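You operate a simulated robot arm through the tools that you are given. There is no shell and no other tool. Be economical: measure what you need, move in short steps, check, and stop when the job is done.

Carry out the task below with a simulated two-armed robot. There is one attempt and no reset: what you move stays moved.

TASK
Raise the big drill's table to High, lock it and drill the block 10 mm deep.
Fine: switch off afterwards and leave the depth dial set.

It is judged by the outcome, as a careful person would: the job done as asked, and still so three seconds after it is handed in. It fails if anything else is knocked over, pushed out of place, dropped, spilled or broken.

THE ROBOT
Two 7-joint arms with fingered hands on one trunk, on a base that drives. Base frame: it is fixed to the floor where the robot stands at the start and does not move with it; the origin is under the middle of the robot, x ahead of it, y to its left, z up; the surface under the hand at the start is at about z = 0.9. Lengths are in m, angles in degrees, forces in N, time in s.
The left shoulder is at the start at [0.06, 0.126, 1.48], the right one opposite. With the tool pointing down near the work surface each hand reaches from about 0.1 to 0.6 m from the robot's upright axis, wherever it stands, measured 20 degrees to its own side. Places, roughly: big drill [0.5, 0.4, 1.2]; big drill depth dial [0.6, 0.5, 1.3]; big drill switch [0.2, 0.2, 1]; purple block [0.25, 1.25, 0.75]; table knob [0.4, 0.3, 1]; table lock lever [0.5, 0.2, 1]; yellow block [0.5, 1, 1]. Payload 2.5 kg a hand.
The TCP of each hand is the grasp point between the finger pads, 0.03 m short of the fingertips. In the tool frame z runs along the fingers and y along their closing line. Largest opening 0.104 m; the body of the gripper starts 0.035 m behind the TCP. The gripper is a hand of 5 fingers: y runs from the thumb to the fingers, the wrist lies at [-0.015, -0.104, -0.178] in the tool frame, and closing takes about 1.5 s.
Orientation is that of the tool frame in the base frame, as [roll, pitch, yaw] about the fixed x, y, z axes, in that order (R = Rz(yaw) Ry(pitch) Rx(roll)). With the fingers straight down and the wrist toward the robot, the tool's x, y and z point along [0, 1, 0], [1, 0, 0] and [0, 0, -1] of the base frame.

THE INTERFACE
- The arms move only by the tool apply_moves. It takes "left_steps", "right_steps" or both (then of equal length, played together; a hand with none holds still); each is a list of rows, each a list of 6 numbers: the turn, a rotation vector about the tool's x, y, z in units of 180 degrees (1.0 is 180 degrees), then the shift along the tool's x, y, z in units of 500 mm (1.0 is 500 mm). In form: [[rx, ry, rz, x, y, z], ...]. A call has 1 to 12 rows; each row is the pose to reach, as a shift and turn from the pose commanded when the call began, along the tool's axes at that moment. "left_fingers" and "right_fingers" are, for a hand that has rows, the gripper command, from -1 (shut) to 1 (fully open), values between in proportion, set as the call begins (left out, the last holds). A call with a number of a shift or a turn outside -1 to 1 is refused whole. Rows are played at 5 a second. More than 0.05 m and 8.6 degrees between two rows, or a gripper value outside its range, and nothing of the call is played. Where a pose cannot be reached the arm comes as near as it can. A force on the tool above 40 N (or 10 N above the force at the start of the call, whichever is more), or a blocked arm, ends the call early, and 0.2 s more pass. The fingers move at their own pace (about 0.153 m/s each) and stop on an object; they squeeze with about 30 N. The grip force told is the motor's: it shows also when the fingers shut on nothing. Time passes only in rows, and 0.2 s behind the last, so rows that repeat a pose let the fingers close. The reply holds the time, the measured pose of the TCP, the force on the tool along the base axes, the opening and the grip force, in the units named above and with some noise, with the torque about the TCP (base axes, N m) and any sound that the robot's microphone picked up.
- Cameras (640 x 400 px; columns grow to the right, rows downward): "scene" is now at [0.0848, 0.0711, 1.6735]; the picture's right is [0.74, -0.67, 0.00], its down [-0.52, -0.58, -0.63] and it looks along [0.42, 0.47, -0.78] (base axes); focal length 295 px, centre (320, 200). "left" rides on the left gripper at [-0.08, -0.078, -0.141] in its tool frame; the picture's right is [-0.78, -0.30, 0.56], its down [0.53, -0.78, 0.33] and it looks along [0.33, 0.56, 0.76] (tool axes); focal length 247 px, centre (320, 200). "right" rides on the right gripper at [0.08, -0.078, -0.141] in its tool frame; the picture's right is [-0.78, 0.30, -0.56], its down [-0.53, -0.78, 0.33] and it looks along [-0.33, 0.56, 0.76] (tool axes); focal length 247 px, centre (320, 200). There is no depth. A picture from a camera that has moved, and an enlarged one, comes with that camera's place and axes in the base frame and with its lens. The place of the scene camera against the robot may be out by one fixed shift of up to 0.025 m in any direction.
- camera(camera): a new picture of that camera. The clock stands still meanwhile.
- raise_lower(by): slides the trunk up (or, below 0, down) by that many m; the arms and the scene camera ride with it, the base frame stays. It gives what a move gives, with no picture.
- drive_base(legs): drives the robot by 1 to 6 legs, each [ahead, left, turn to the left] in m, m and degrees, along the robot's own axes; the way and the turn of a leg run together, so that a leg with both is an arc; at most 1.5 m and 180 degrees a leg. The arms and the cameras ride along, it lands a little off, and it stops where it bumps. It gives what a move gives.
- curl_fingers(index, middle, ring, little, thumb_bend, thumb_turn, hand): sets how far each is bent, from 0 (flat) to 1 (curled in); at 0.3 the hand is open as for a grip, at 0.7 the pads meet at the TCP. One left out holds its place. A second passes; each finger stops where it meets its share of the squeeze, and holds until it gets a number again. A gripper value or a shape takes the hand back. It gives what a move gives, with no picture; readings hold the bend of each and the force on index, middle, ring, little, thumb and palm. thumb_turn goes from beside the hand (0) to across from the fingers (1), as for a grip.
- grasp_type(shape, hand): the hand has 5 fingers and takes this shape, open, in about a second: jaw (thumb against the fingers, like two jaws); tri (thumb and two fingers); tip (a fingertip pinch); poke (one finger out to press); point (the index stretched); flat (the hand flat); cup (the hand cupped); fist (a fist). The gripper value then closes the fingers along that shape, each until it touches; the sizes above hold for jaw. It gives what a move gives, with no picture.
- head_to(pan, tilt): turns the head with the scene camera to pan (to the left, within 86 degrees either way) and tilt (down, from -29 to 69), counted from straight ahead of the robot. It gives what a move gives.
- zoom(camera, box): a new picture of the part [left, top, right, bottom] of that camera's present view, enlarged. The clock stands still meanwhile.
- sign_off(): hands the job in; it is judged then, once.

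Work in short steps. Places have to be worked out from the pictures, the camera data and where the tool is seen: move nearer, look again, correct. Check each grasp and each placing, and mend what went wrong. You have 120 turns and 88 pictures in all, those below and enlarged ones among them. Open the grippers and draw the arms clear of the work before you hand the job in, unless the task says otherwise; then end with one line.

The tools are called after ">>>" by a JSON object that holds its "name" and its "arguments". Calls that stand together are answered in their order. apply_moves: Moves the arms, as the interface text tells. Its arguments: {"type":"object","properties":{"left_steps":{"type":"array","items":{"type":"array","items":{"type":"number"}}},"left_fingers":{"type":"number"},"right_steps":{"type":"array","items":{"type":"array","items":{"type":"number"}}},"right_fingers":{"type":"number"}},"required":[]} The other tools are called the same way: raise_lower (by) slides the trunk up or down; grasp_type (shape, hand) gives the hand a shape; curl_fingers (index, middle, ring, little, thumb_bend, thumb_turn, hand) moves the fingers one by one; drive_base (legs) drives the base; head_to (pan, tilt) turns the head that bears the scene camera; camera (camera) takes a picture; zoom (camera, box) takes an enlarged picture of a part of a camera's view; sign_off () hands the job in.

At the start:

```text
time: 0.0
left_position: [0.295, 0.3282, 1.1498]
left_ee_rot: [180.0, 0.0, 89.9]
left_wrist_force: [-0.6, -0.2, 0.2]
left_ft_torque: [0.04, -0.01, -0.02]
left_gripper_width: 0.1038
left_finger_force: 0.0
left_shape: jaw
left_bend: [0.3, 0.3, 0.3, 0.3, 0.3, 0.98]
left_finger forces: [0.0, 0.0, 0.1, 0.0, 0.1, 0.0]
right_position: [0.4922, 0.0548, 1.1498]
right_ee_rot: [-179.9, -0.1, 89.9]
right_wrist_force: [0.1, -0.2, -0.2]
right_ft_torque: [0.02, 0.0, -0.02]
right_gripper_width: 0.1038
right_finger_force: 0.0
right_shape: jaw
right_bend: [0.3, 0.3, 0.3, 0.3, 0.3, 0.98]
right_finger forces: [0.0, 0.0, 0.0, 0.0, 0.1, 0.0]
trunk travel left (down, up): [-0.875, 0.065]
robot x, y, heading: [-0.0027, 0.0004, 0.1]
head pan, tilt: [48.1, 50.8]
```

scene: 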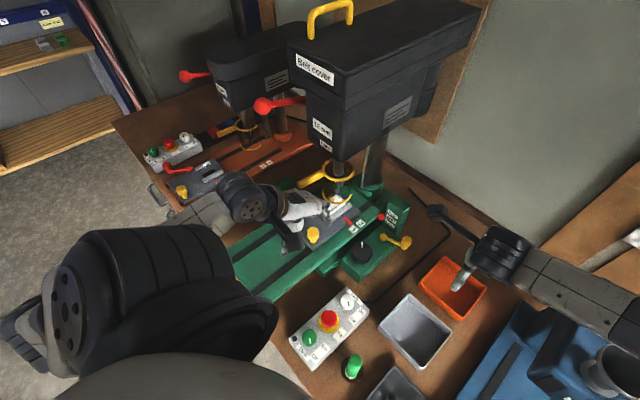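
right: 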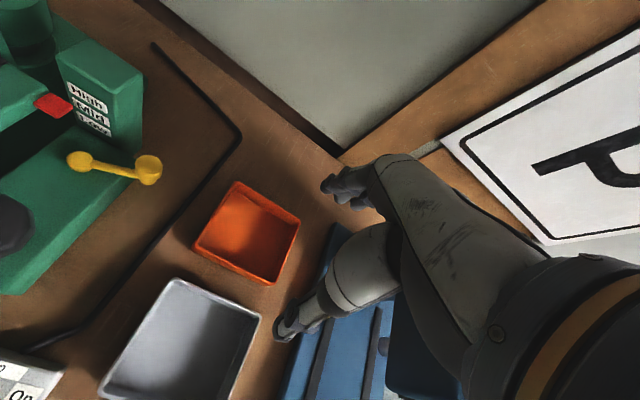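
left: 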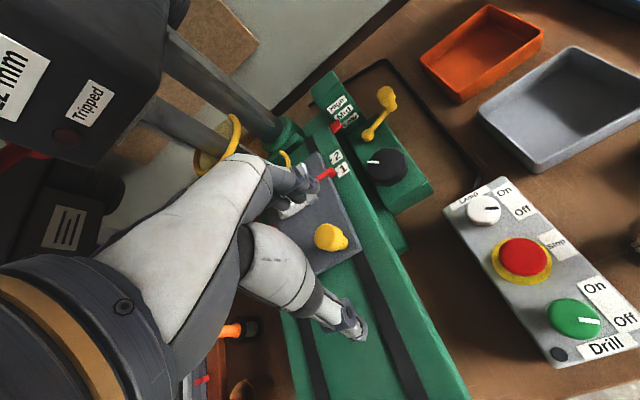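

The pictures show a big drill with a green column block (High/Mid/Low labels), a yellow lock lever, a black table knob, a switch panel. I look closer at each part first.

>>> {"name": "zoom", "arguments": {"camera": "scene", "box": [240, 140, 440, 290]}}

>>> {"name": "zoom", "arguments": {"camera": "scene", "box": [180, 40, 400, 180]}}

>>> {"name": "zoom", "arguments": {"camera": "left", "box": [230, 50, 450, 270]}}

>>> {"name": "zoom", "arguments": {"camera": "left", "box": [430, 160, 640, 370]}}

```text
2.67 times, centred on (340, 215) of scene
camera zoom: at [0.0848, 0.0711, 1.6735], right [0.74, -0.67, 0.0], down [-0.52, -0.58, -0.63], along [0.42, 0.47, -0.78], focal length 787 px, centre (267, 160)
```

zoom: 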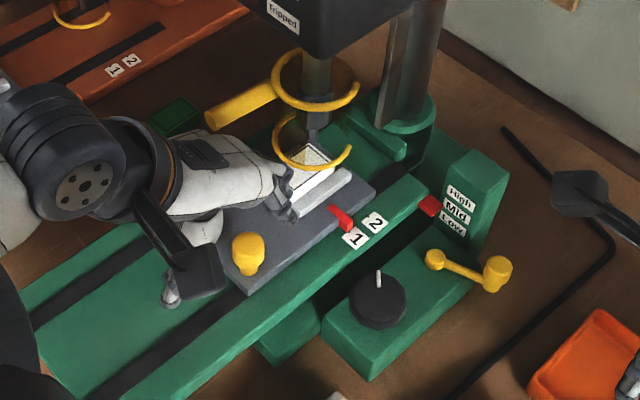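

```text
2.86 times, centred on (290, 110) of scene
camera zoom: at [0.0848, 0.0711, 1.6735], right [0.74, -0.67, 0.0], down [-0.52, -0.58, -0.63], along [0.42, 0.47, -0.78], focal length 843 px, centre (406, 457)
```

zoom: 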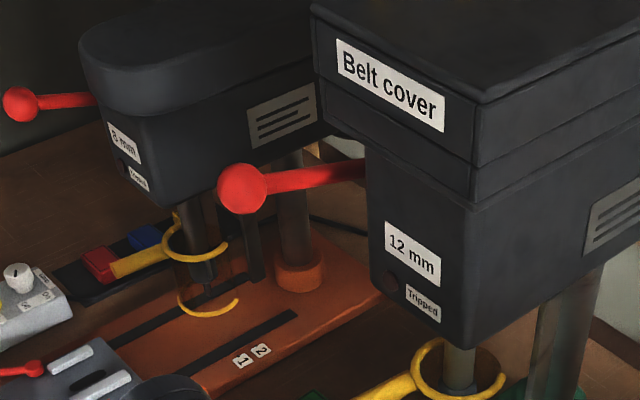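

```text
1.82 times, centred on (340, 160) of left
camera zoom: at [0.2195, 0.2487, 1.2915], right [-0.3, -0.78, -0.56], down [-0.78, 0.54, -0.33], along [0.56, 0.33, -0.76], focal length 449 px, centre (284, 273)
```

zoom: 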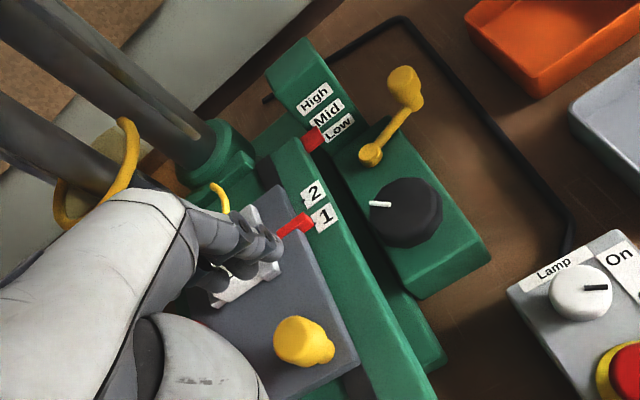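

```text
1.90 times, centred on (535, 265) of left
camera zoom: at [0.2195, 0.2487, 1.2915], right [-0.3, -0.78, -0.56], down [-0.78, 0.54, -0.33], along [0.56, 0.33, -0.76], focal length 470 px, centre (-90, 76)
```

zoom: 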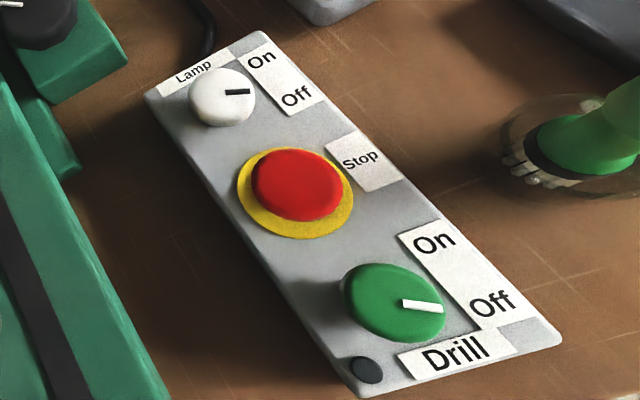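

I draw the left hand back (toward the robot) to get a free view of the vice and the drill.

>>> {"name": "apply_moves", "arguments": {"left_steps": [[0, 0, 0, 0, -0.08, 0], [0, 0, 0, 0, -0.16, 0], [0, 0, 0, 0, -0.24, 0]]}}

>>> {"name": "camera", "arguments": {"camera": "scene"}}

>>> {"name": "camera", "arguments": {"camera": "left"}}

```text
time: 0.8
left_position: [0.1766, 0.3296, 1.1531]
left_ee_rot: [179.9, -0.1, 89.9]
left_wrist_force: [-0.4, 0.2, 0.3]
left_ft_torque: [0.02, -0.02, -0.01]
left_gripper_width: 0.1038
left_finger_force: 0.1
left_shape: jaw
left_bend: [0.3, 0.3, 0.3, 0.3, 0.3, 0.98]
left_finger forces: [0.0, 0.1, 0.1, 0.0, 0.0, 0.0]
right_position: [0.4921, 0.0516, 1.1511]
right_ee_rot: [-180.0, -0.1, 89.9]
right_wrist_force: [-0.1, 0.4, 0.4]
right_ft_torque: [0.02, -0.03, 0.0]
right_gripper_width: 0.1038
right_finger_force: 0.0
right_shape: jaw
right_bend: [0.3, 0.3, 0.3, 0.3, 0.3, 0.98]
right_finger forces: [0.0, 0.0, 0.0, 0.0, 0.1, 0.1]
trunk travel left (down, up): [-0.875, 0.065]
robot x, y, heading: [0.003, -0.0006, 0.2]
head pan, tilt: [48.1, 50.8]
```

```text
80 pictures are left
camera scene: at [0.0837, 0.0699, 1.6737], right [0.74, -0.67, 0.0], down [-0.52, -0.58, -0.63], along [0.42, 0.47, -0.77], focal length 295 px, centre (320, 200)
```

scene: 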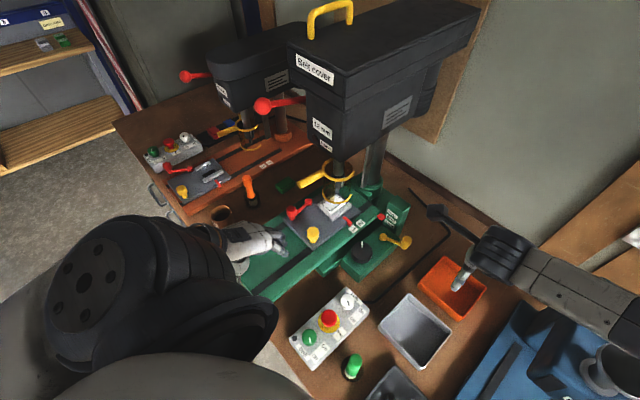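

```text
79 pictures are left
camera left: at [0.0996, 0.2472, 1.2937], right [-0.3, -0.77, -0.56], down [-0.78, 0.54, -0.33], along [0.56, 0.33, -0.76], focal length 247 px, centre (320, 200)
```

left: 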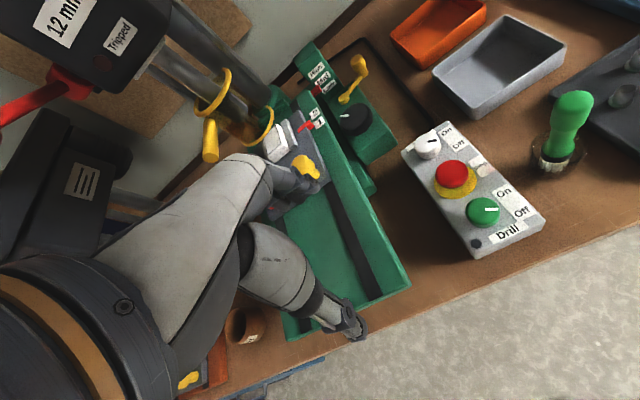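

>>> {"name": "zoom", "arguments": {"camera": "scene", "box": [260, 150, 420, 280]}}

>>> {"name": "zoom", "arguments": {"camera": "scene", "box": [140, 110, 260, 210]}}

```text
3.08 times, centred on (340, 215) of scene
camera zoom: at [0.0837, 0.0699, 1.6737], right [0.74, -0.67, 0.0], down [-0.52, -0.58, -0.63], along [0.42, 0.47, -0.77], focal length 908 px, centre (258, 154)
```

zoom: 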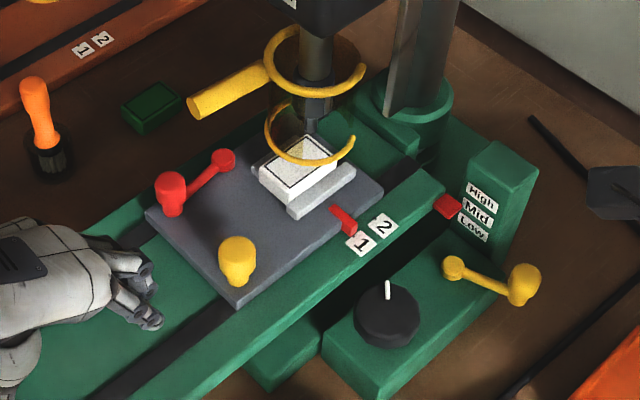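

```text
4.00 times, centred on (200, 160) of scene
camera zoom: at [0.0837, 0.0699, 1.6737], right [0.74, -0.67, 0.0], down [-0.52, -0.58, -0.63], along [0.42, 0.47, -0.77], focal length 1181 px, centre (800, 360)
```

zoom: 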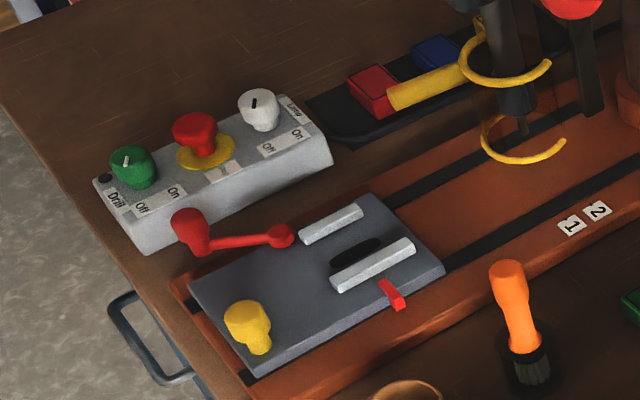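

The vice holds a white block at index 1; the table pointer is at Low. The depth dial is on the far (left) side of the drill head, so I tuck the arms in, raise the trunk a bit, and drive left to see it.

>>> {"name": "apply_moves", "arguments": {"right_steps": [[0, 0, 0, 0, -0.09, 0], [0, 0, 0, 0, -0.18, 0], [0, 0, 0, 0, -0.27, 0], [0, 0, 0, 0, -0.36, 0], [0, 0, 0, 0, -0.45, 0], [0, 0, 0, 0, -0.54, 0]]}}

>>> {"name": "raise_lower", "arguments": {"by": 0.06}}

>>> {"name": "drive_base", "arguments": {"legs": [[-0.1, 0, 0], [0, 0.75, 0]]}}

>>> {"name": "head_to", "arguments": {"pan": -20, "tilt": 35}}

>>> {"name": "camera", "arguments": {"camera": "scene"}}

```text
time: 2.2
left_position: [0.1774, 0.3285, 1.1518]
left_ee_rot: [179.9, -0.1, 90.0]
left_wrist_force: [0.4, 0.1, -0.2]
left_ft_torque: [0.03, 0.0, -0.05]
left_gripper_width: 0.1037
left_finger_force: 0.0
left_shape: jaw
left_bend: [0.3, 0.3, 0.3, 0.3, 0.3, 0.98]
left_finger forces: [0.1, 0.0, 0.1, 0.0, 0.0, 0.0]
right_position: [0.2401, 0.0493, 1.1502]
right_ee_rot: [178.8, -0.2, 87.6]
right_wrist_force: [0.3, 0.7, 0.4]
right_ft_torque: [-0.03, -0.04, -0.03]
right_gripper_width: 0.1038
right_finger_force: 0.1
right_shape: jaw
right_bend: [0.3, 0.3, 0.3, 0.3, 0.3, 0.98]
right_finger forces: [0.1, 0.0, 0.0, 0.0, 0.2, 0.0]
trunk travel left (down, up): [-0.875, 0.065]
robot x, y, heading: [-0.0012, -0.0001, -0.1]
head pan, tilt: [48.1, 50.8]
```

```text
time: 3.2
left_position: [0.1781, 0.3274, 1.2115]
left_ee_rot: [179.9, 0.0, 89.8]
left_wrist_force: [0.5, -0.1, -0.7]
left_ft_torque: [0.02, 0.0, 0.03]
left_gripper_width: 0.1038
left_finger_force: 0.0
left_shape: jaw
left_bend: [0.3, 0.3, 0.3, 0.3, 0.3, 0.98]
left_finger forces: [0.0, 0.0, 0.1, 0.0, 0.0, 0.0]
right_position: [0.2394, 0.0488, 1.2098]
right_ee_rot: [178.6, 0.0, 87.7]
right_wrist_force: [-0.1, -0.6, 0.2]
right_ft_torque: [-0.02, -0.01, 0.01]
right_gripper_width: 0.1039
right_finger_force: 0.0
right_shape: jaw
right_bend: [0.3, 0.3, 0.3, 0.3, 0.3, 0.98]
right_finger forces: [0.0, 0.0, 0.0, 0.0, 0.0, 0.0]
trunk travel left (down, up): [-0.935, 0.005]
robot x, y, heading: [-0.0032, 0.0, -0.1]
head pan, tilt: [48.1, 50.8]
```

```text
time: 7.9
left_position: [0.0889, 1.0597, 1.212]
left_ee_rot: [180.0, -0.1, 89.0]
left_wrist_force: [0.0, 0.6, 0.6]
left_ft_torque: [0.0, 0.0, -0.03]
left_gripper_width: 0.1038
left_finger_force: 0.1
left_shape: jaw
left_bend: [0.3, 0.3, 0.3, 0.3, 0.3, 0.98]
left_finger forces: [0.0, 0.1, 0.0, 0.0, 0.0, 0.0]
right_position: [0.1462, 0.7783, 1.2067]
right_ee_rot: [178.4, 0.3, 86.6]
right_wrist_force: [0.6, -0.4, 0.1]
right_ft_torque: [-0.05, 0.0, -0.03]
right_gripper_width: 0.1038
right_finger_force: 0.0
right_shape: jaw
right_bend: [0.3, 0.3, 0.3, 0.3, 0.3, 0.98]
right_finger forces: [0.1, 0.1, 0.0, 0.0, 0.0, 0.0]
trunk travel left (down, up): [-0.935, 0.005]
robot x, y, heading: [-0.0956, 0.734, -0.9]
head pan, tilt: [48.1, 50.8]
```

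```text
time: 9.3
left_position: [0.0888, 1.0601, 1.2125]
left_ee_rot: [-179.9, 0.0, 89.1]
left_wrist_force: [0.8, 0.2, 0.6]
left_ft_torque: [0.03, 0.02, 0.01]
left_gripper_width: 0.1039
left_finger_force: 0.0
left_shape: jaw
left_bend: [0.3, 0.3, 0.3, 0.3, 0.3, 0.98]
left_finger forces: [0.0, 0.0, 0.0, 0.1, 0.0, 0.1]
right_position: [0.1485, 0.7791, 1.2077]
right_ee_rot: [178.3, 0.3, 86.4]
right_wrist_force: [0.7, 0.1, 0.5]
right_ft_torque: [0.01, 0.0, 0.01]
right_gripper_width: 0.104
right_finger_force: 0.1
right_shape: jaw
right_bend: [0.3, 0.3, 0.3, 0.3, 0.3, 0.98]
right_finger forces: [0.0, 0.0, 0.0, 0.0, 0.0, 0.0]
trunk travel left (down, up): [-0.935, 0.005]
robot x, y, heading: [-0.0939, 0.7373, -0.9]
head pan, tilt: [-20.0, 35.0]
```

```text
76 pictures are left
camera scene: at [0.0222, 0.7163, 1.7563], right [-0.36, -0.93, 0.0], down [-0.54, 0.2, -0.82], along [0.77, -0.29, -0.57], focal length 295 px, centre (320, 200)
```

scene: 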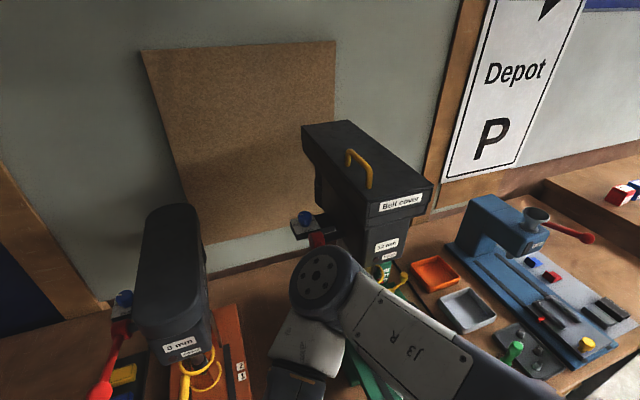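

The depth dial (blue knob on a plate) sticks out on the left side of the head. Zoom there.

>>> {"name": "zoom", "arguments": {"camera": "scene", "box": [270, 180, 430, 290]}}

>>> {"name": "zoom", "arguments": {"camera": "scene", "box": [80, 270, 280, 400]}}

```text
3.64 times, centred on (350, 235) of scene
camera zoom: at [0.0222, 0.7163, 1.7563], right [-0.36, -0.93, 0.0], down [-0.54, 0.2, -0.82], along [0.77, -0.29, -0.57], focal length 1073 px, centre (211, 73)
```

zoom: 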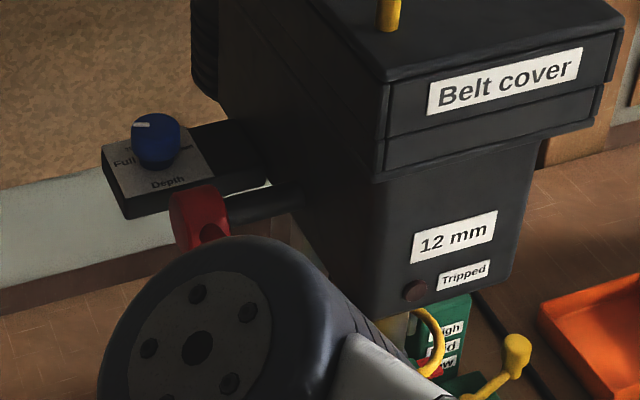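

```text
3.08 times, centred on (180, 335) of scene
camera zoom: at [0.0222, 0.7163, 1.7563], right [-0.36, -0.93, 0.0], down [-0.54, 0.2, -0.82], along [0.77, -0.29, -0.57], focal length 908 px, centre (751, -215)
```

zoom: 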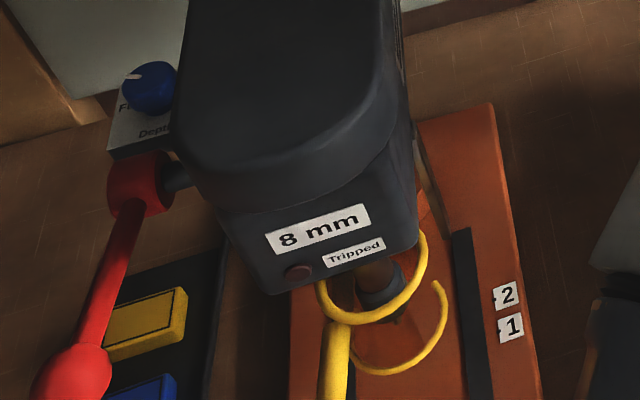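

The dial is a blue knob with a vertical axis on a plate marked Full; the red feed lever comes off a horizontal hub. I take a stance at about (0, 0.36), from which each hand reaches its controls, and look with the scene camera.

>>> {"name": "drive_base", "arguments": {"legs": [[0, -0.38, 0.9], [0.08, 0, 0]]}}

>>> {"name": "head_to", "arguments": {"pan": -10, "tilt": 50}}

>>> {"name": "camera", "arguments": {"camera": "scene"}}

>>> {"name": "camera", "arguments": {"camera": "right"}}

```text
time: 12.4
left_position: [0.1607, 0.6805, 1.2102]
left_ee_rot: [180.0, 0.1, 90.1]
left_wrist_force: [0.6, -0.3, 0.1]
left_ft_torque: [0.01, 0.0, 0.04]
left_gripper_width: 0.1037
left_finger_force: 0.0
left_shape: jaw
left_bend: [0.3, 0.3, 0.3, 0.3, 0.3, 0.98]
left_finger forces: [0.0, 0.0, 0.0, 0.0, 0.0, 0.0]
right_position: [0.2253, 0.4013, 1.207]
right_ee_rot: [178.3, 0.2, 87.5]
right_wrist_force: [-0.7, 0.7, -0.2]
right_ft_torque: [0.02, 0.0, -0.01]
right_gripper_width: 0.1038
right_finger_force: 0.0
right_shape: jaw
right_bend: [0.3, 0.3, 0.3, 0.3, 0.3, 0.98]
right_finger forces: [0.0, 0.0, 0.1, 0.0, 0.1, 0.0]
trunk travel left (down, up): [-0.935, 0.005]
robot x, y, heading: [-0.0169, 0.3508, 0.2]
head pan, tilt: [-20.0, 35.0]
```

```text
time: 13.2
left_position: [0.1615, 0.6809, 1.2113]
left_ee_rot: [180.0, -0.1, 90.2]
left_wrist_force: [0.1, 0.1, 0.3]
left_ft_torque: [-0.02, 0.04, 0.04]
left_gripper_width: 0.1039
left_finger_force: 0.0
left_shape: jaw
left_bend: [0.3, 0.3, 0.3, 0.3, 0.3, 0.98]
left_finger forces: [0.0, 0.0, 0.0, 0.0, 0.0, 0.0]
right_position: [0.2255, 0.4011, 1.2065]
right_ee_rot: [178.3, 0.3, 87.5]
right_wrist_force: [0.3, -0.7, -1.1]
right_ft_torque: [0.0, 0.01, -0.01]
right_gripper_width: 0.1039
right_finger_force: 0.1
right_shape: jaw
right_bend: [0.3, 0.3, 0.3, 0.3, 0.3, 0.98]
right_finger forces: [0.0, 0.0, 0.1, 0.0, 0.0, 0.0]
trunk travel left (down, up): [-0.935, 0.005]
robot x, y, heading: [-0.0162, 0.3502, 0.1]
head pan, tilt: [-10.0, 50.0]
```

```text
73 pictures are left
camera scene: at [0.0943, 0.353, 1.7347], right [-0.17, -0.99, 0.0], down [-0.75, 0.13, -0.64], along [0.63, -0.11, -0.77], focal length 295 px, centre (320, 200)
```

scene: 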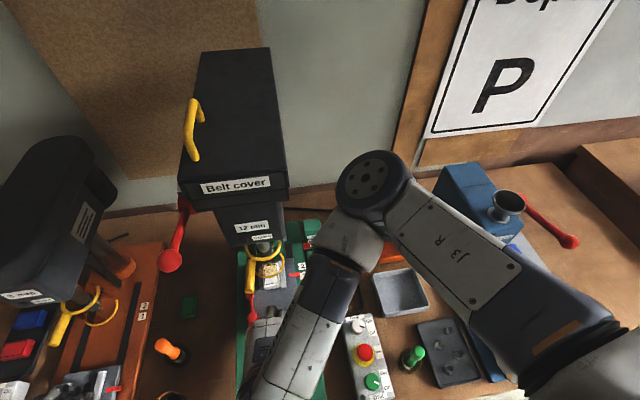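

```text
72 pictures are left
camera right: at [0.1466, 0.4848, 1.3442], right [0.24, -0.78, 0.57], down [-0.79, -0.5, -0.35], along [0.56, -0.36, -0.74], focal length 247 px, centre (320, 200)
```

right: 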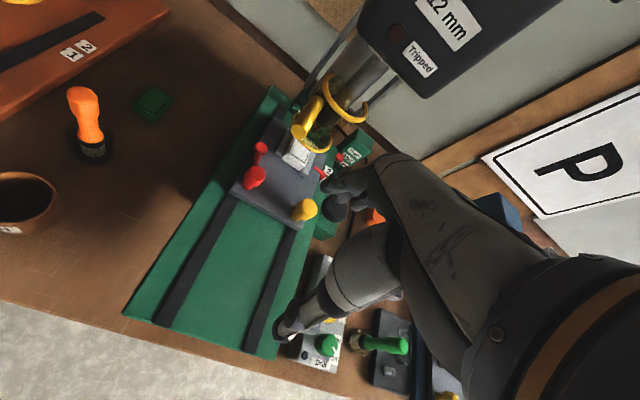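

I bring the left hand up high and then over toward the dial so its camera looks down at the depth plate; the small red ball at about (0.35, 0.54, 1.33) is kept clear.

>>> {"name": "apply_moves", "arguments": {"left_steps": [[0, 0, 0, 0, 0, -0.09], [0, 0, 0, 0, 0, -0.18], [0, 0, 0, 0, 0, -0.27], [0, 0, 0, 0, 0, -0.36], [0, 0, 0, 0, 0, -0.44], [0, 0, 0, -0.02, 0.09, -0.44], [0, 0, 0, -0.04, 0.18, -0.44], [0, 0, 0, -0.06, 0.27, -0.44], [0, 0, 0, -0.08, 0.36, -0.44], [0, 0, 0, -0.1, 0.45, -0.44]]}}

>>> {"name": "camera", "arguments": {"camera": "left"}}

```text
time: 15.4
left_position: [0.3867, 0.6319, 1.4327]
left_ee_rot: [180.0, -0.1, 90.1]
left_wrist_force: [0.1, -1.0, 0.4]
left_ft_torque: [0.04, 0.04, 0.0]
left_gripper_width: 0.1038
left_finger_force: 0.1
left_shape: jaw
left_bend: [0.3, 0.3, 0.3, 0.3, 0.3, 0.98]
left_finger forces: [0.0, 0.0, 0.0, 0.1, 0.1, 0.0]
left hand out of reach, approached as far as the arm can: row 1, 2, 3, 4, 5, 6, 7
right_position: [0.2279, 0.4008, 1.207]
right_ee_rot: [178.3, 0.3, 87.5]
right_wrist_force: [-0.1, 0.0, 0.3]
right_ft_torque: [-0.01, 0.01, -0.01]
right_gripper_width: 0.104
right_finger_force: 0.1
right_shape: jaw
right_bend: [0.3, 0.3, 0.3, 0.3, 0.3, 0.98]
right_finger forces: [0.0, 0.0, 0.0, 0.0, 0.0, 0.0]
trunk travel left (down, up): [-0.935, 0.005]
robot x, y, heading: [-0.0144, 0.3517, 0.1]
head pan, tilt: [-10.0, 50.0]
```

```text
71 pictures are left
camera left: at [0.3101, 0.5512, 1.5743], right [-0.29, -0.78, -0.56], down [-0.78, 0.53, -0.33], along [0.55, 0.34, -0.76], focal length 247 px, centre (320, 200)
```

left: 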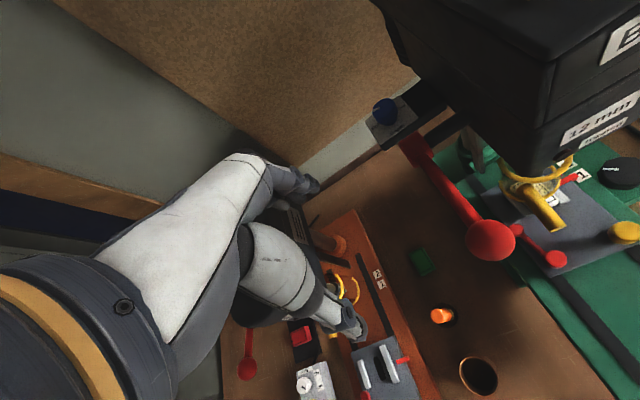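

>>> {"name": "zoom", "arguments": {"camera": "left", "box": [350, 80, 450, 150]}}

>>> {"name": "zoom", "arguments": {"camera": "left", "box": [440, 130, 640, 280]}}

```text
5.71 times, centred on (400, 115) of left
camera zoom: at [0.3101, 0.5512, 1.5743], right [-0.29, -0.78, -0.56], down [-0.78, 0.53, -0.33], along [0.55, 0.34, -0.76], focal length 1411 px, centre (-137, 686)
```

zoom: 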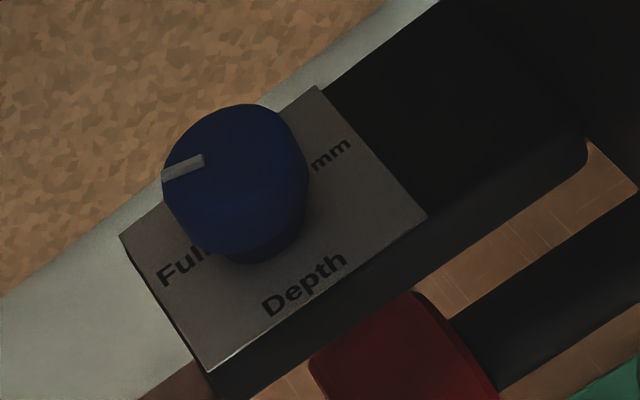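

```text
2.67 times, centred on (540, 205) of left
camera zoom: at [0.3101, 0.5512, 1.5743], right [-0.29, -0.78, -0.56], down [-0.78, 0.53, -0.33], along [0.55, 0.34, -0.76], focal length 659 px, centre (-267, 187)
```

zoom: 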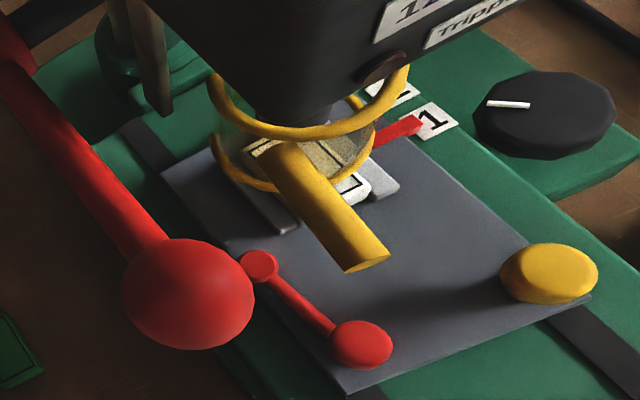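

I need to read the dial marks from more overhead; I move the left hand further forward.

>>> {"name": "apply_moves", "arguments": {"left_steps": [[0, 0, 0, 0, 0.09, 0], [0, 0, 0, 0, 0.18, 0], [0, 0, 0, 0, 0.27, 0.0]]}}

>>> {"name": "camera", "arguments": {"camera": "left"}}

```text
time: 16.2
left_position: [0.5216, 0.6305, 1.433]
left_ee_rot: [179.9, -0.1, 90.2]
left_wrist_force: [0.1, 0.6, 0.2]
left_ft_torque: [-0.01, 0.01, -0.01]
left_gripper_width: 0.1038
left_finger_force: 0.1
left_shape: jaw
left_bend: [0.3, 0.3, 0.3, 0.3, 0.3, 0.98]
left_finger forces: [0.0, 0.1, 0.0, 0.1, 0.0, 0.1]
right_position: [0.2272, 0.4002, 1.2061]
right_ee_rot: [178.4, 0.3, 87.5]
right_wrist_force: [-0.1, 0.0, 0.4]
right_ft_torque: [-0.02, 0.02, -0.02]
right_gripper_width: 0.1037
right_finger_force: 0.0
right_shape: jaw
right_bend: [0.3, 0.3, 0.3, 0.3, 0.3, 0.98]
right_finger forces: [0.0, 0.0, 0.0, 0.0, 0.1, 0.1]
trunk travel left (down, up): [-0.935, 0.005]
robot x, y, heading: [-0.0138, 0.3512, 0.4]
head pan, tilt: [-10.0, 50.0]
```

```text
68 pictures are left
camera left: at [0.4451, 0.5502, 1.5739], right [-0.29, -0.78, -0.56], down [-0.78, 0.53, -0.33], along [0.55, 0.34, -0.76], focal length 247 px, centre (320, 200)
```

left: 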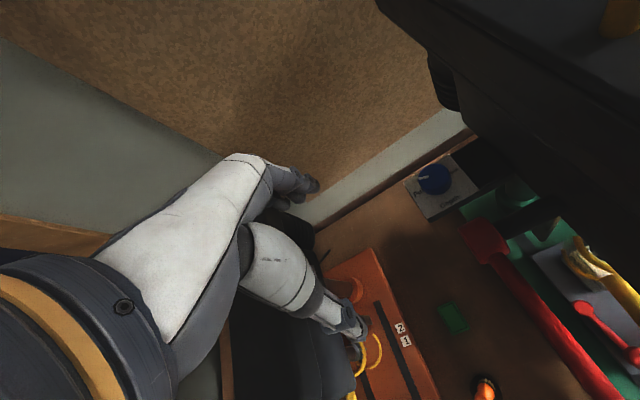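

>>> {"name": "zoom", "arguments": {"camera": "left", "box": [390, 140, 490, 225]}}

```text
4.71 times, centred on (440, 182) of left
camera zoom: at [0.4451, 0.5502, 1.5739], right [-0.29, -0.78, -0.56], down [-0.78, 0.53, -0.33], along [0.55, 0.34, -0.76], focal length 1162 px, centre (-245, 282)
```

zoom: 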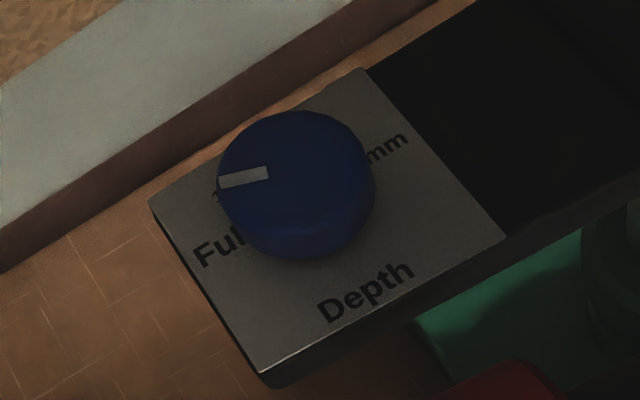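

Knob top works out at about (0.587, 0.528, 1.29), pointer at Full (left). I move further forward to read the labels hidden behind the knob.

>>> {"name": "apply_moves", "arguments": {"left_steps": [[0, 0, 0, 0, 0.09, 0], [0, 0, 0, 0, 0.18, 0], [0, 0, 0, 0, 0.27, 0.0], [0, 0, 0, 0, 0.32, 0.0]]}}

>>> {"name": "camera", "arguments": {"camera": "left"}}

```text
time: 17.2
left_position: [0.6283, 0.6349, 1.4342]
left_ee_rot: [-180.0, 0.0, 90.2]
left_wrist_force: [-0.7, 0.0, -0.1]
left_ft_torque: [0.0, -0.02, -0.02]
left_gripper_width: 0.1035
left_finger_force: 0.0
left_shape: jaw
left_bend: [0.3, 0.3, 0.3, 0.3, 0.3, 0.98]
left_finger forces: [0.0, 0.0, 0.0, 0.0, 0.0, 0.0]
left hand out of reach, approached as far as the arm can: row 3, 4
right_position: [0.2269, 0.4007, 1.207]
right_ee_rot: [178.3, 0.3, 87.5]
right_wrist_force: [0.0, -0.5, 0.2]
right_ft_torque: [0.01, 0.01, 0.02]
right_gripper_width: 0.1039
right_finger_force: 0.1
right_shape: jaw
right_bend: [0.3, 0.3, 0.3, 0.3, 0.3, 0.98]
right_finger forces: [0.0, 0.1, 0.1, 0.0, 0.0, 0.0]
trunk travel left (down, up): [-0.935, 0.005]
robot x, y, heading: [-0.0141, 0.3543, 0.3]
head pan, tilt: [-10.0, 50.0]
```

```text
66 pictures are left
camera left: at [0.5514, 0.554, 1.576], right [-0.29, -0.78, -0.56], down [-0.78, 0.53, -0.33], along [0.56, 0.33, -0.76], focal length 247 px, centre (320, 200)
```

left: 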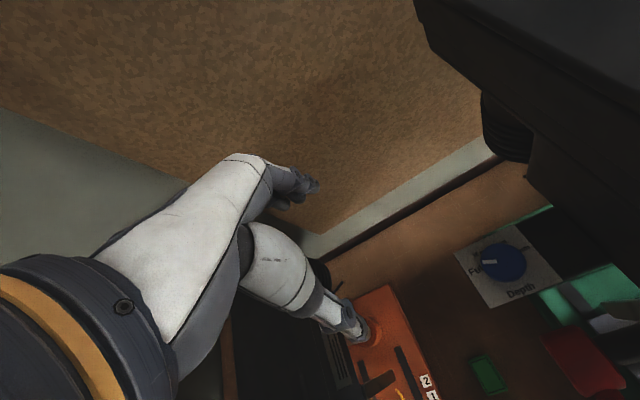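

>>> {"name": "zoom", "arguments": {"camera": "left", "box": [450, 220, 570, 310]}}

```text
4.44 times, centred on (510, 265) of left
camera zoom: at [0.5514, 0.554, 1.576], right [-0.29, -0.78, -0.56], down [-0.78, 0.53, -0.33], along [0.56, 0.33, -0.76], focal length 1098 px, centre (-524, -89)
```

zoom: 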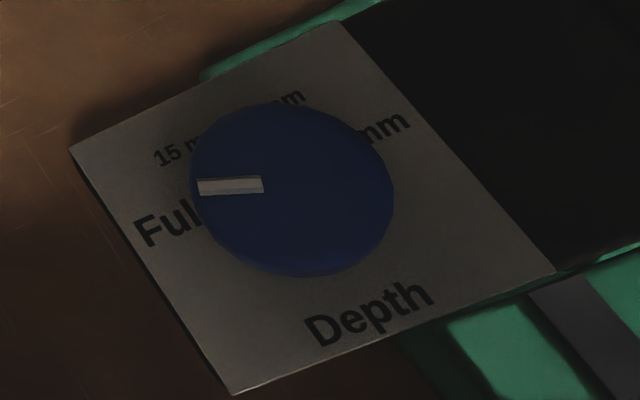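

Labels run Full, 15 mm, (10) mm, (5) mm clockwise, ~50° apart, so I need ~100° clockwise. The belt cover's left face is near y≈0.49 above z≈1.39, so I'll approach with the wrist turned to the left. Moving over the knob with a half-closed hand, yaw ~70.

>>> {"name": "apply_moves", "arguments": {"left_steps": [[0, 0, 0.037, -0.04, -0.02, 0], [0, 0, 0.074, -0.1, -0.04, 0], [0, 0, 0.111, -0.16, -0.07, 0.05], [0, 0, 0.111, -0.2, -0.082, 0.1], [0, 0, 0.111, -0.214, -0.082, 0.138]], "left_fingers": 0.25}}

>>> {"name": "camera", "arguments": {"camera": "left"}}

>>> {"name": "camera", "arguments": {"camera": "scene"}}

```text
time: 18.4
left_position: [0.587, 0.5282, 1.3628]
left_ee_rot: [179.9, 0.0, 70.2]
left_wrist_force: [1.5, -0.1, 0.2]
left_ft_torque: [0.04, 0.01, 0.0]
left_gripper_width: 0.0655
left_finger_force: 0.0
left_shape: jaw
left_bend: [0.28, 0.4, 0.36, 0.37, 0.63, 1.0]
left_finger forces: [0.0, 0.0, 0.0, 0.1, 0.0, 0.1]
right_position: [0.2266, 0.4008, 1.2068]
right_ee_rot: [178.3, 0.4, 87.5]
right_wrist_force: [0.3, 0.0, 0.6]
right_ft_torque: [-0.02, 0.0, 0.0]
right_gripper_width: 0.1036
right_finger_force: 0.0
right_shape: jaw
right_bend: [0.3, 0.3, 0.3, 0.3, 0.3, 0.98]
right_finger forces: [0.1, 0.0, 0.1, 0.0, 0.0, 0.1]
trunk travel left (down, up): [-0.935, 0.005]
robot x, y, heading: [-0.0139, 0.3527, 0.2]
head pan, tilt: [-10.0, 50.0]
```

```text
64 pictures are left
camera left: at [0.4873, 0.4787, 1.5055], right [-0.54, -0.63, -0.56], down [-0.55, 0.77, -0.33], along [0.64, 0.13, -0.76], focal length 247 px, centre (320, 200)
```

left: 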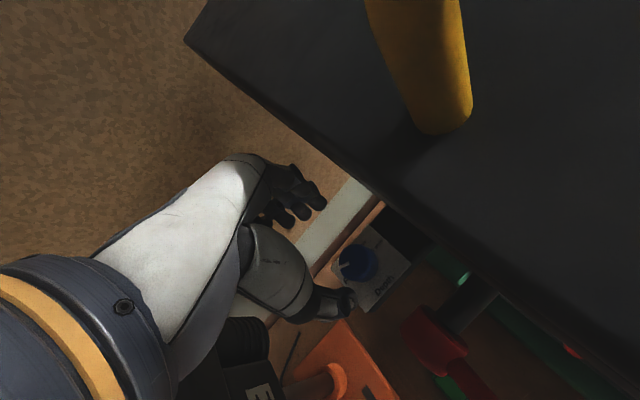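

```text
63 pictures are left
camera scene: at [0.0948, 0.3528, 1.7346], right [-0.17, -0.99, 0.0], down [-0.76, 0.13, -0.64], along [0.63, -0.11, -0.77], focal length 295 px, centre (320, 200)
```

scene: 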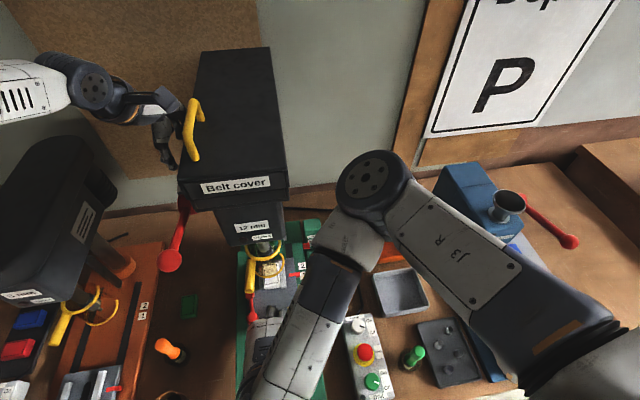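

The knob appears right below the grasp point (predicted (358,257), seen (360,262)). I descend to just above it with a slight y correction and zoom.

>>> {"name": "apply_moves", "arguments": {"left_steps": [[0, 0, 0, 0.004, -0.006, 0.04], [0, 0, 0, 0.004, -0.006, 0.085]]}}

>>> {"name": "zoom", "arguments": {"camera": "left", "box": [240, 140, 440, 320]}}

```text
time: 19.0
left_position: [0.5739, 0.5361, 1.3265]
left_ee_rot: [179.8, 0.0, 70.2]
left_wrist_force: [-1.0, 0.6, -0.1]
left_ft_torque: [-0.02, -0.02, -0.02]
left_gripper_width: 0.0653
left_finger_force: 0.0
left_shape: jaw
left_bend: [0.28, 0.4, 0.36, 0.37, 0.63, 1.0]
left_finger forces: [0.1, 0.1, 0.1, 0.0, 0.1, 0.0]
left hand out of reach, approached as far as the arm can: row 1, 2
right_position: [0.2264, 0.4017, 1.2068]
right_ee_rot: [178.3, 0.2, 87.5]
right_wrist_force: [-0.6, -0.1, -0.4]
right_ft_torque: [0.0, -0.03, 0.04]
right_gripper_width: 0.1038
right_finger_force: 0.0
right_shape: jaw
right_bend: [0.3, 0.3, 0.3, 0.3, 0.3, 0.98]
right_finger forces: [0.1, 0.0, 0.0, 0.0, 0.0, 0.0]
trunk travel left (down, up): [-0.935, 0.005]
robot x, y, heading: [-0.0153, 0.3536, 0.2]
head pan, tilt: [-10.0, 50.0]
```

```text
2.22 times, centred on (340, 230) of left
camera zoom: at [0.4746, 0.4872, 1.4688], right [-0.54, -0.63, -0.56], down [-0.55, 0.77, -0.33], along [0.64, 0.13, -0.76], focal length 549 px, centre (276, 133)
```

zoom: 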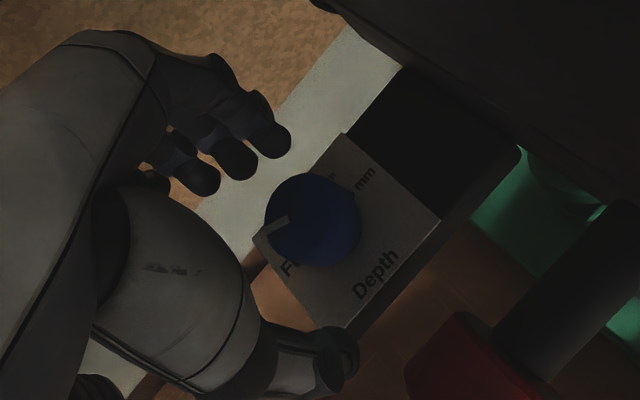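

The arm falls short by ~12 mm here with this orientation. I test whether turning the wrist further left (yaw ~45) makes it reachable, staying just above the knob.

>>> {"name": "apply_moves", "arguments": {"left_steps": [[0, 0, 0.0, 0, 0, -0.02], [0, 0, 0.045, 0, 0, -0.02], [0, 0, 0.09, 0, 0, -0.02], [0, 0, 0.139, 0, 0, -0.02], [0, 0, 0.139, 0.0, 0, 0.0]]}}

```text
refused: row 4 steps farther than a row can; nothing moved
```

>>> {"name": "apply_moves", "arguments": {"left_steps": [[0, 0, 0.0, 0, 0, -0.02], [0, 0, 0.046, 0, 0, -0.02], [0, 0, 0.092, 0, 0, -0.02], [0, 0, 0.139, 0, 0, -0.02], [0, 0, 0.139, 0.0, 0, 0.0]]}}

```text
time: 20.2
left_position: [0.5589, 0.5398, 1.3343]
left_ee_rot: [179.9, 0.0, 45.1]
left_wrist_force: [0.3, 0.4, 0.2]
left_ft_torque: [0.0, 0.0, 0.01]
left_gripper_width: 0.0654
left_finger_force: 0.1
left_shape: jaw
left_bend: [0.28, 0.4, 0.36, 0.37, 0.63, 1.0]
left_finger forces: [0.0, 0.0, 0.0, 0.0, 0.1, 0.0]
left hand out of reach, approached as far as the arm can: row 3, 4, 5
right_position: [0.2268, 0.4017, 1.2067]
right_ee_rot: [178.2, 0.3, 87.4]
right_wrist_force: [0.8, -0.4, -0.1]
right_ft_torque: [0.0, -0.01, -0.01]
right_gripper_width: 0.1039
right_finger_force: 0.1
right_shape: jaw
right_bend: [0.3, 0.3, 0.3, 0.3, 0.3, 0.98]
right_finger forces: [0.0, 0.0, 0.1, 0.0, 0.1, 0.0]
trunk travel left (down, up): [-0.935, 0.005]
robot x, y, heading: [-0.0141, 0.3521, 0.2]
head pan, tilt: [-10.0, 50.0]
```

It's a reach limit (about 0.63 m from the trunk axis). I need to stand nearer; I look down at the gap between the base and the bench first.

>>> {"name": "head_to", "arguments": {"pan": 30, "tilt": 69}}

>>> {"name": "camera", "arguments": {"camera": "scene"}}

```text
time: 21.3
left_position: [0.5594, 0.5394, 1.3345]
left_ee_rot: [180.0, 0.0, 45.3]
left_wrist_force: [0.1, -0.2, -0.4]
left_ft_torque: [0.02, -0.01, -0.02]
left_gripper_width: 0.0655
left_finger_force: 0.1
left_shape: jaw
left_bend: [0.28, 0.4, 0.36, 0.37, 0.63, 1.0]
left_finger forces: [0.0, 0.0, 0.0, 0.0, 0.1, 0.1]
right_position: [0.2256, 0.4017, 1.2062]
right_ee_rot: [178.4, 0.3, 87.4]
right_wrist_force: [0.3, 0.5, 0.1]
right_ft_torque: [-0.02, 0.01, -0.02]
right_gripper_width: 0.104
right_finger_force: 0.0
right_shape: jaw
right_bend: [0.3, 0.3, 0.3, 0.3, 0.3, 0.98]
right_finger forces: [0.0, 0.0, 0.0, 0.0, 0.0, 0.1]
trunk travel left (down, up): [-0.935, 0.005]
robot x, y, heading: [-0.0176, 0.3524, 0.2]
head pan, tilt: [30.0, 68.8]
```

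```text
61 pictures are left
camera scene: at [0.0671, 0.3942, 1.7127], right [0.5, -0.86, 0.0], down [-0.81, -0.47, -0.36], along [0.31, 0.18, -0.93], focal length 295 px, centre (320, 200)
```

scene: 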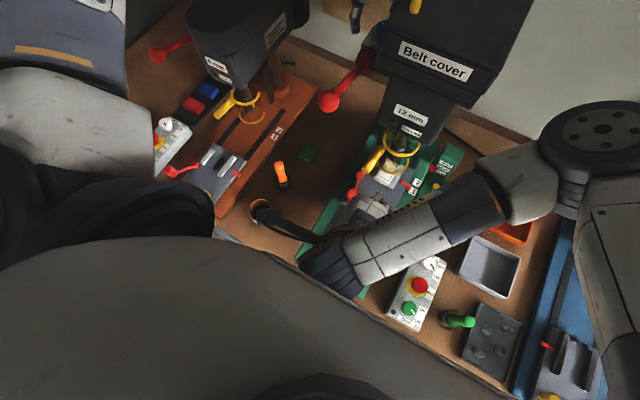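

I can't see the gap, but the base stops at a bump. I lift and pull back the left hand, then inch the base ahead and slightly left.

>>> {"name": "apply_moves", "arguments": {"left_steps": [[0, 0, 0, 0.0, -0.0, -0.08], [0, 0, 0, 0.0, -0.03, -0.14], [0, 0, 0, 0.0, -0.1, -0.14], [0, 0, 0, 0.0, -0.18, -0.14]]}}

>>> {"name": "drive_base", "arguments": {"legs": [[0.04, 0.04, 0]]}}

```text
time: 22.3
left_position: [0.4936, 0.6038, 1.4067]
left_ee_rot: [180.0, 0.0, 45.2]
left_wrist_force: [-0.5, 0.5, 0.6]
left_ft_torque: [-0.02, 0.0, 0.0]
left_gripper_width: 0.0654
left_finger_force: 0.1
left_shape: jaw
left_bend: [0.28, 0.4, 0.36, 0.37, 0.63, 1.0]
left_finger forces: [0.0, 0.1, 0.0, 0.0, 0.0, 0.1]
right_position: [0.224, 0.4014, 1.2067]
right_ee_rot: [178.3, 0.4, 87.5]
right_wrist_force: [0.7, 0.2, 0.0]
right_ft_torque: [-0.03, -0.01, 0.0]
right_gripper_width: 0.1038
right_finger_force: 0.1
right_shape: jaw
right_bend: [0.3, 0.3, 0.3, 0.3, 0.3, 0.98]
right_finger forces: [0.0, 0.0, 0.0, 0.0, 0.0, 0.1]
trunk travel left (down, up): [-0.935, 0.005]
robot x, y, heading: [-0.0179, 0.3538, 0.1]
head pan, tilt: [30.0, 68.8]
```

```text
time: 23.2
left_position: [0.5337, 0.6409, 1.4065]
left_ee_rot: [-179.9, -0.2, 45.1]
left_wrist_force: [0.5, 0.3, 0.0]
left_ft_torque: [0.04, 0.03, 0.01]
left_gripper_width: 0.0653
left_finger_force: 0.2
left_shape: jaw
left_bend: [0.28, 0.4, 0.36, 0.37, 0.63, 1.0]
left_finger forces: [0.0, 0.0, 0.1, 0.0, 0.0, 0.0]
right_position: [0.2658, 0.4404, 1.2076]
right_ee_rot: [178.2, 0.3, 87.6]
right_wrist_force: [0.5, -0.3, -0.1]
right_ft_torque: [-0.01, 0.02, 0.0]
right_gripper_width: 0.1039
right_finger_force: 0.1
right_shape: jaw
right_bend: [0.3, 0.3, 0.3, 0.3, 0.3, 0.98]
right_finger forces: [0.0, 0.0, 0.0, 0.1, 0.0, 0.0]
trunk travel left (down, up): [-0.935, 0.005]
robot x, y, heading: [0.0219, 0.3878, 0.0]
head pan, tilt: [30.0, 68.8]
```

No bump. I go a further 0.06 ahead and 0.06 left.

>>> {"name": "drive_base", "arguments": {"legs": [[0.06, 0.06, 0]]}}

```text
time: 24.3
left_position: [0.5631, 0.6811, 1.4128]
left_ee_rot: [179.4, -0.8, 44.8]
left_wrist_force: [-0.4, 0.2, 0.8]
left_ft_torque: [0.01, -0.05, -0.05]
left_gripper_width: 0.0651
left_finger_force: 0.1
left_shape: jaw
left_bend: [0.28, 0.4, 0.36, 0.37, 0.63, 1.0]
left_finger forces: [0.0, 0.1, 0.0, 0.1, 0.0, 0.1]
right_position: [0.2947, 0.4777, 1.2068]
right_ee_rot: [178.1, 0.5, 86.8]
right_wrist_force: [-1.0, 1.2, -0.5]
right_ft_torque: [0.02, -0.08, 0.0]
right_gripper_width: 0.1037
right_finger_force: 0.0
right_shape: jaw
right_bend: [0.3, 0.3, 0.3, 0.3, 0.3, 0.98]
right_finger forces: [0.0, 0.0, 0.0, 0.2, 0.1, 0.1]
trunk travel left (down, up): [-0.935, 0.005]
robot x, y, heading: [0.0672, 0.4381, -0.3]
head pan, tilt: [30.0, 68.8]
stopped in leg 1: the robot was blocked; the commanded pose is now the measured one
```

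Blocked at x≈0.067 — I back off 1.5 cm to relieve contact, then check the view.

>>> {"name": "drive_base", "arguments": {"legs": [[-0.015, 0.02, 0.3]]}}

>>> {"name": "head_to", "arguments": {"pan": 0, "tilt": 50}}

>>> {"name": "camera", "arguments": {"camera": "scene"}}

```text
time: 25.1
left_position: [0.5495, 0.702, 1.4117]
left_ee_rot: [179.7, -0.7, 45.1]
left_wrist_force: [-0.2, -0.1, 1.3]
left_ft_torque: [0.0, 0.05, 0.0]
left_gripper_width: 0.0652
left_finger_force: 0.0
left_shape: jaw
left_bend: [0.28, 0.4, 0.36, 0.37, 0.63, 1.0]
left_finger forces: [0.0, 0.0, 0.1, 0.0, 0.0, 0.1]
right_position: [0.2805, 0.4978, 1.2062]
right_ee_rot: [178.1, 0.4, 87.1]
right_wrist_force: [0.4, 0.7, 0.0]
right_ft_torque: [0.02, -0.01, 0.01]
right_gripper_width: 0.1039
right_finger_force: 0.1
right_shape: jaw
right_bend: [0.3, 0.3, 0.3, 0.3, 0.3, 0.98]
right_finger forces: [0.1, 0.1, 0.1, 0.0, 0.0, 0.0]
trunk travel left (down, up): [-0.935, 0.005]
robot x, y, heading: [0.0542, 0.4562, 0.3]
head pan, tilt: [30.0, 68.8]
```

```text
time: 26.0
left_position: [0.5502, 0.7021, 1.4128]
left_ee_rot: [179.7, -0.7, 45.1]
left_wrist_force: [-0.3, -0.4, -0.1]
left_ft_torque: [0.02, 0.01, 0.01]
left_gripper_width: 0.0656
left_finger_force: 0.1
left_shape: jaw
left_bend: [0.28, 0.4, 0.36, 0.37, 0.63, 1.0]
left_finger forces: [0.0, 0.1, 0.1, 0.0, 0.0, 0.1]
right_position: [0.2819, 0.4985, 1.2067]
right_ee_rot: [178.2, 0.4, 87.0]
right_wrist_force: [0.7, 1.0, 0.4]
right_ft_torque: [0.05, -0.03, 0.02]
right_gripper_width: 0.1039
right_finger_force: 0.0
right_shape: jaw
right_bend: [0.3, 0.3, 0.3, 0.3, 0.3, 0.98]
right_finger forces: [0.0, 0.1, 0.0, 0.0, 0.1, 0.0]
trunk travel left (down, up): [-0.935, 0.005]
robot x, y, heading: [0.0548, 0.4574, 0.3]
head pan, tilt: [0.0, 50.0]
```

```text
60 pictures are left
camera scene: at [0.1462, 0.4648, 1.7358], right [0.0, -1.0, 0.0], down [-0.76, 0.0, -0.65], along [0.65, 0.01, -0.76], focal length 295 px, centre (320, 200)
```

scene: 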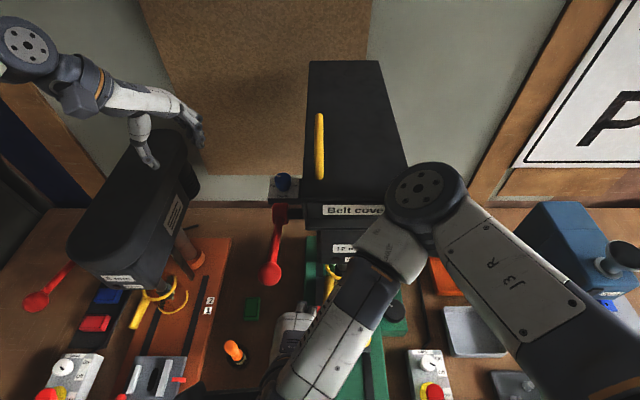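

Nothing displaced. From here the dial is 0.54 m away; I bring the left hand over it again with yaw ~70.

>>> {"name": "apply_moves", "arguments": {"left_steps": [[0, 0, -0.035, -0.048, 0.073, 0], [0, 0, -0.07, -0.096, 0.146, 0], [0, 0, -0.105, -0.144, 0.219, 0], [0, 0, -0.139, -0.192, 0.291, 0.04], [0, 0, -0.139, -0.192, 0.291, 0.12], [0, 0, -0.139, -0.192, 0.291, 0.18]]}}

>>> {"name": "zoom", "arguments": {"camera": "left", "box": [240, 140, 440, 320]}}

```text
time: 27.4
left_position: [0.5698, 0.5503, 1.3334]
left_ee_rot: [179.4, -0.4, 70.2]
left_wrist_force: [0.4, -0.1, 0.0]
left_ft_torque: [0.03, -0.02, 0.01]
left_gripper_width: 0.0652
left_finger_force: 0.1
left_shape: jaw
left_bend: [0.28, 0.4, 0.36, 0.37, 0.63, 1.0]
left_finger forces: [0.1, 0.0, 0.0, 0.1, 0.0, 0.0]
left hand out of reach, approached as far as the arm can: row 5, 6
right_position: [0.2812, 0.4998, 1.2064]
right_ee_rot: [178.1, 0.4, 86.9]
right_wrist_force: [-0.2, 0.7, 0.0]
right_ft_torque: [-0.02, -0.03, -0.04]
right_gripper_width: 0.1039
right_finger_force: 0.1
right_shape: jaw
right_bend: [0.3, 0.3, 0.3, 0.3, 0.3, 0.98]
right_finger forces: [0.1, 0.1, 0.1, 0.1, 0.0, 0.0]
trunk travel left (down, up): [-0.935, 0.005]
robot x, y, heading: [0.0545, 0.4552, 0.2]
head pan, tilt: [0.0, 50.0]
```

```text
2.22 times, centred on (340, 230) of left
camera zoom: at [0.469, 0.5008, 1.4745], right [-0.53, -0.63, -0.57], down [-0.55, 0.77, -0.34], along [0.65, 0.13, -0.75], focal length 549 px, centre (276, 133)
```

zoom: 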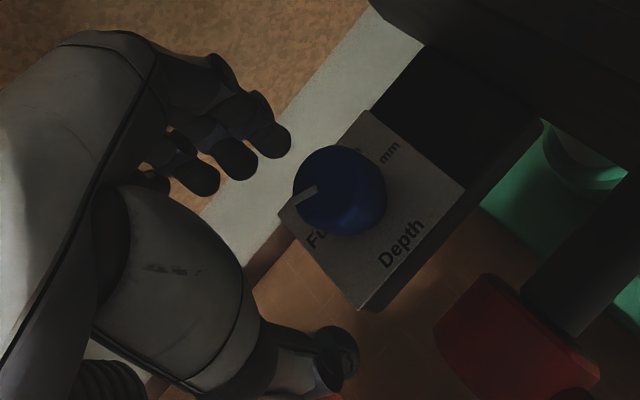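

Still limited: the arm dislikes the target too near its centreline. I lift and shift the base right so the dial lies ~20° to the left of the robot axis.

>>> {"name": "apply_moves", "arguments": {"left_steps": [[0, 0, 0, 0.03, -0.02, -0.08], [0, 0, 0, 0.12, -0.04, -0.12], [0, 0, 0, 0.2, -0.06, -0.14]]}}

>>> {"name": "drive_base", "arguments": {"legs": [[0, -0.11, 0]]}}

```text
refused: row 2 steps farther than a row can; nothing moved
```

```text
time: 28.5
left_position: [0.5848, 0.5017, 1.3254]
left_ee_rot: [-179.3, -0.9, 72.2]
left_wrist_force: [2.9, 5.8, -2.8]
left_ft_torque: [-0.29, 0.2, 0.25]
left_gripper_width: 0.0651
left_finger_force: 0.1
left_shape: jaw
left_bend: [0.28, 0.4, 0.36, 0.37, 0.63, 1.0]
left_finger forces: [5.8, 0.0, 0.0, 0.0, 0.0, 1.1]
right_position: [0.2944, 0.4366, 1.2046]
right_ee_rot: [178.8, 0.6, 87.2]
right_wrist_force: [-1.0, -0.3, 0.3]
right_ft_torque: [0.02, -0.01, 0.04]
right_gripper_width: 0.1039
right_finger_force: 0.1
right_shape: jaw
right_bend: [0.3, 0.3, 0.3, 0.3, 0.3, 0.98]
right_finger forces: [0.0, 0.0, 0.1, 0.1, 0.0, 0.1]
trunk travel left (down, up): [-0.935, 0.005]
robot x, y, heading: [0.0546, 0.3913, 0.4]
head pan, tilt: [0.0, 50.0]
stopped in leg 1: the force on the tool passed its limit at 64 N (the readings are from after the stop); the commanded pose is now the measured one
```

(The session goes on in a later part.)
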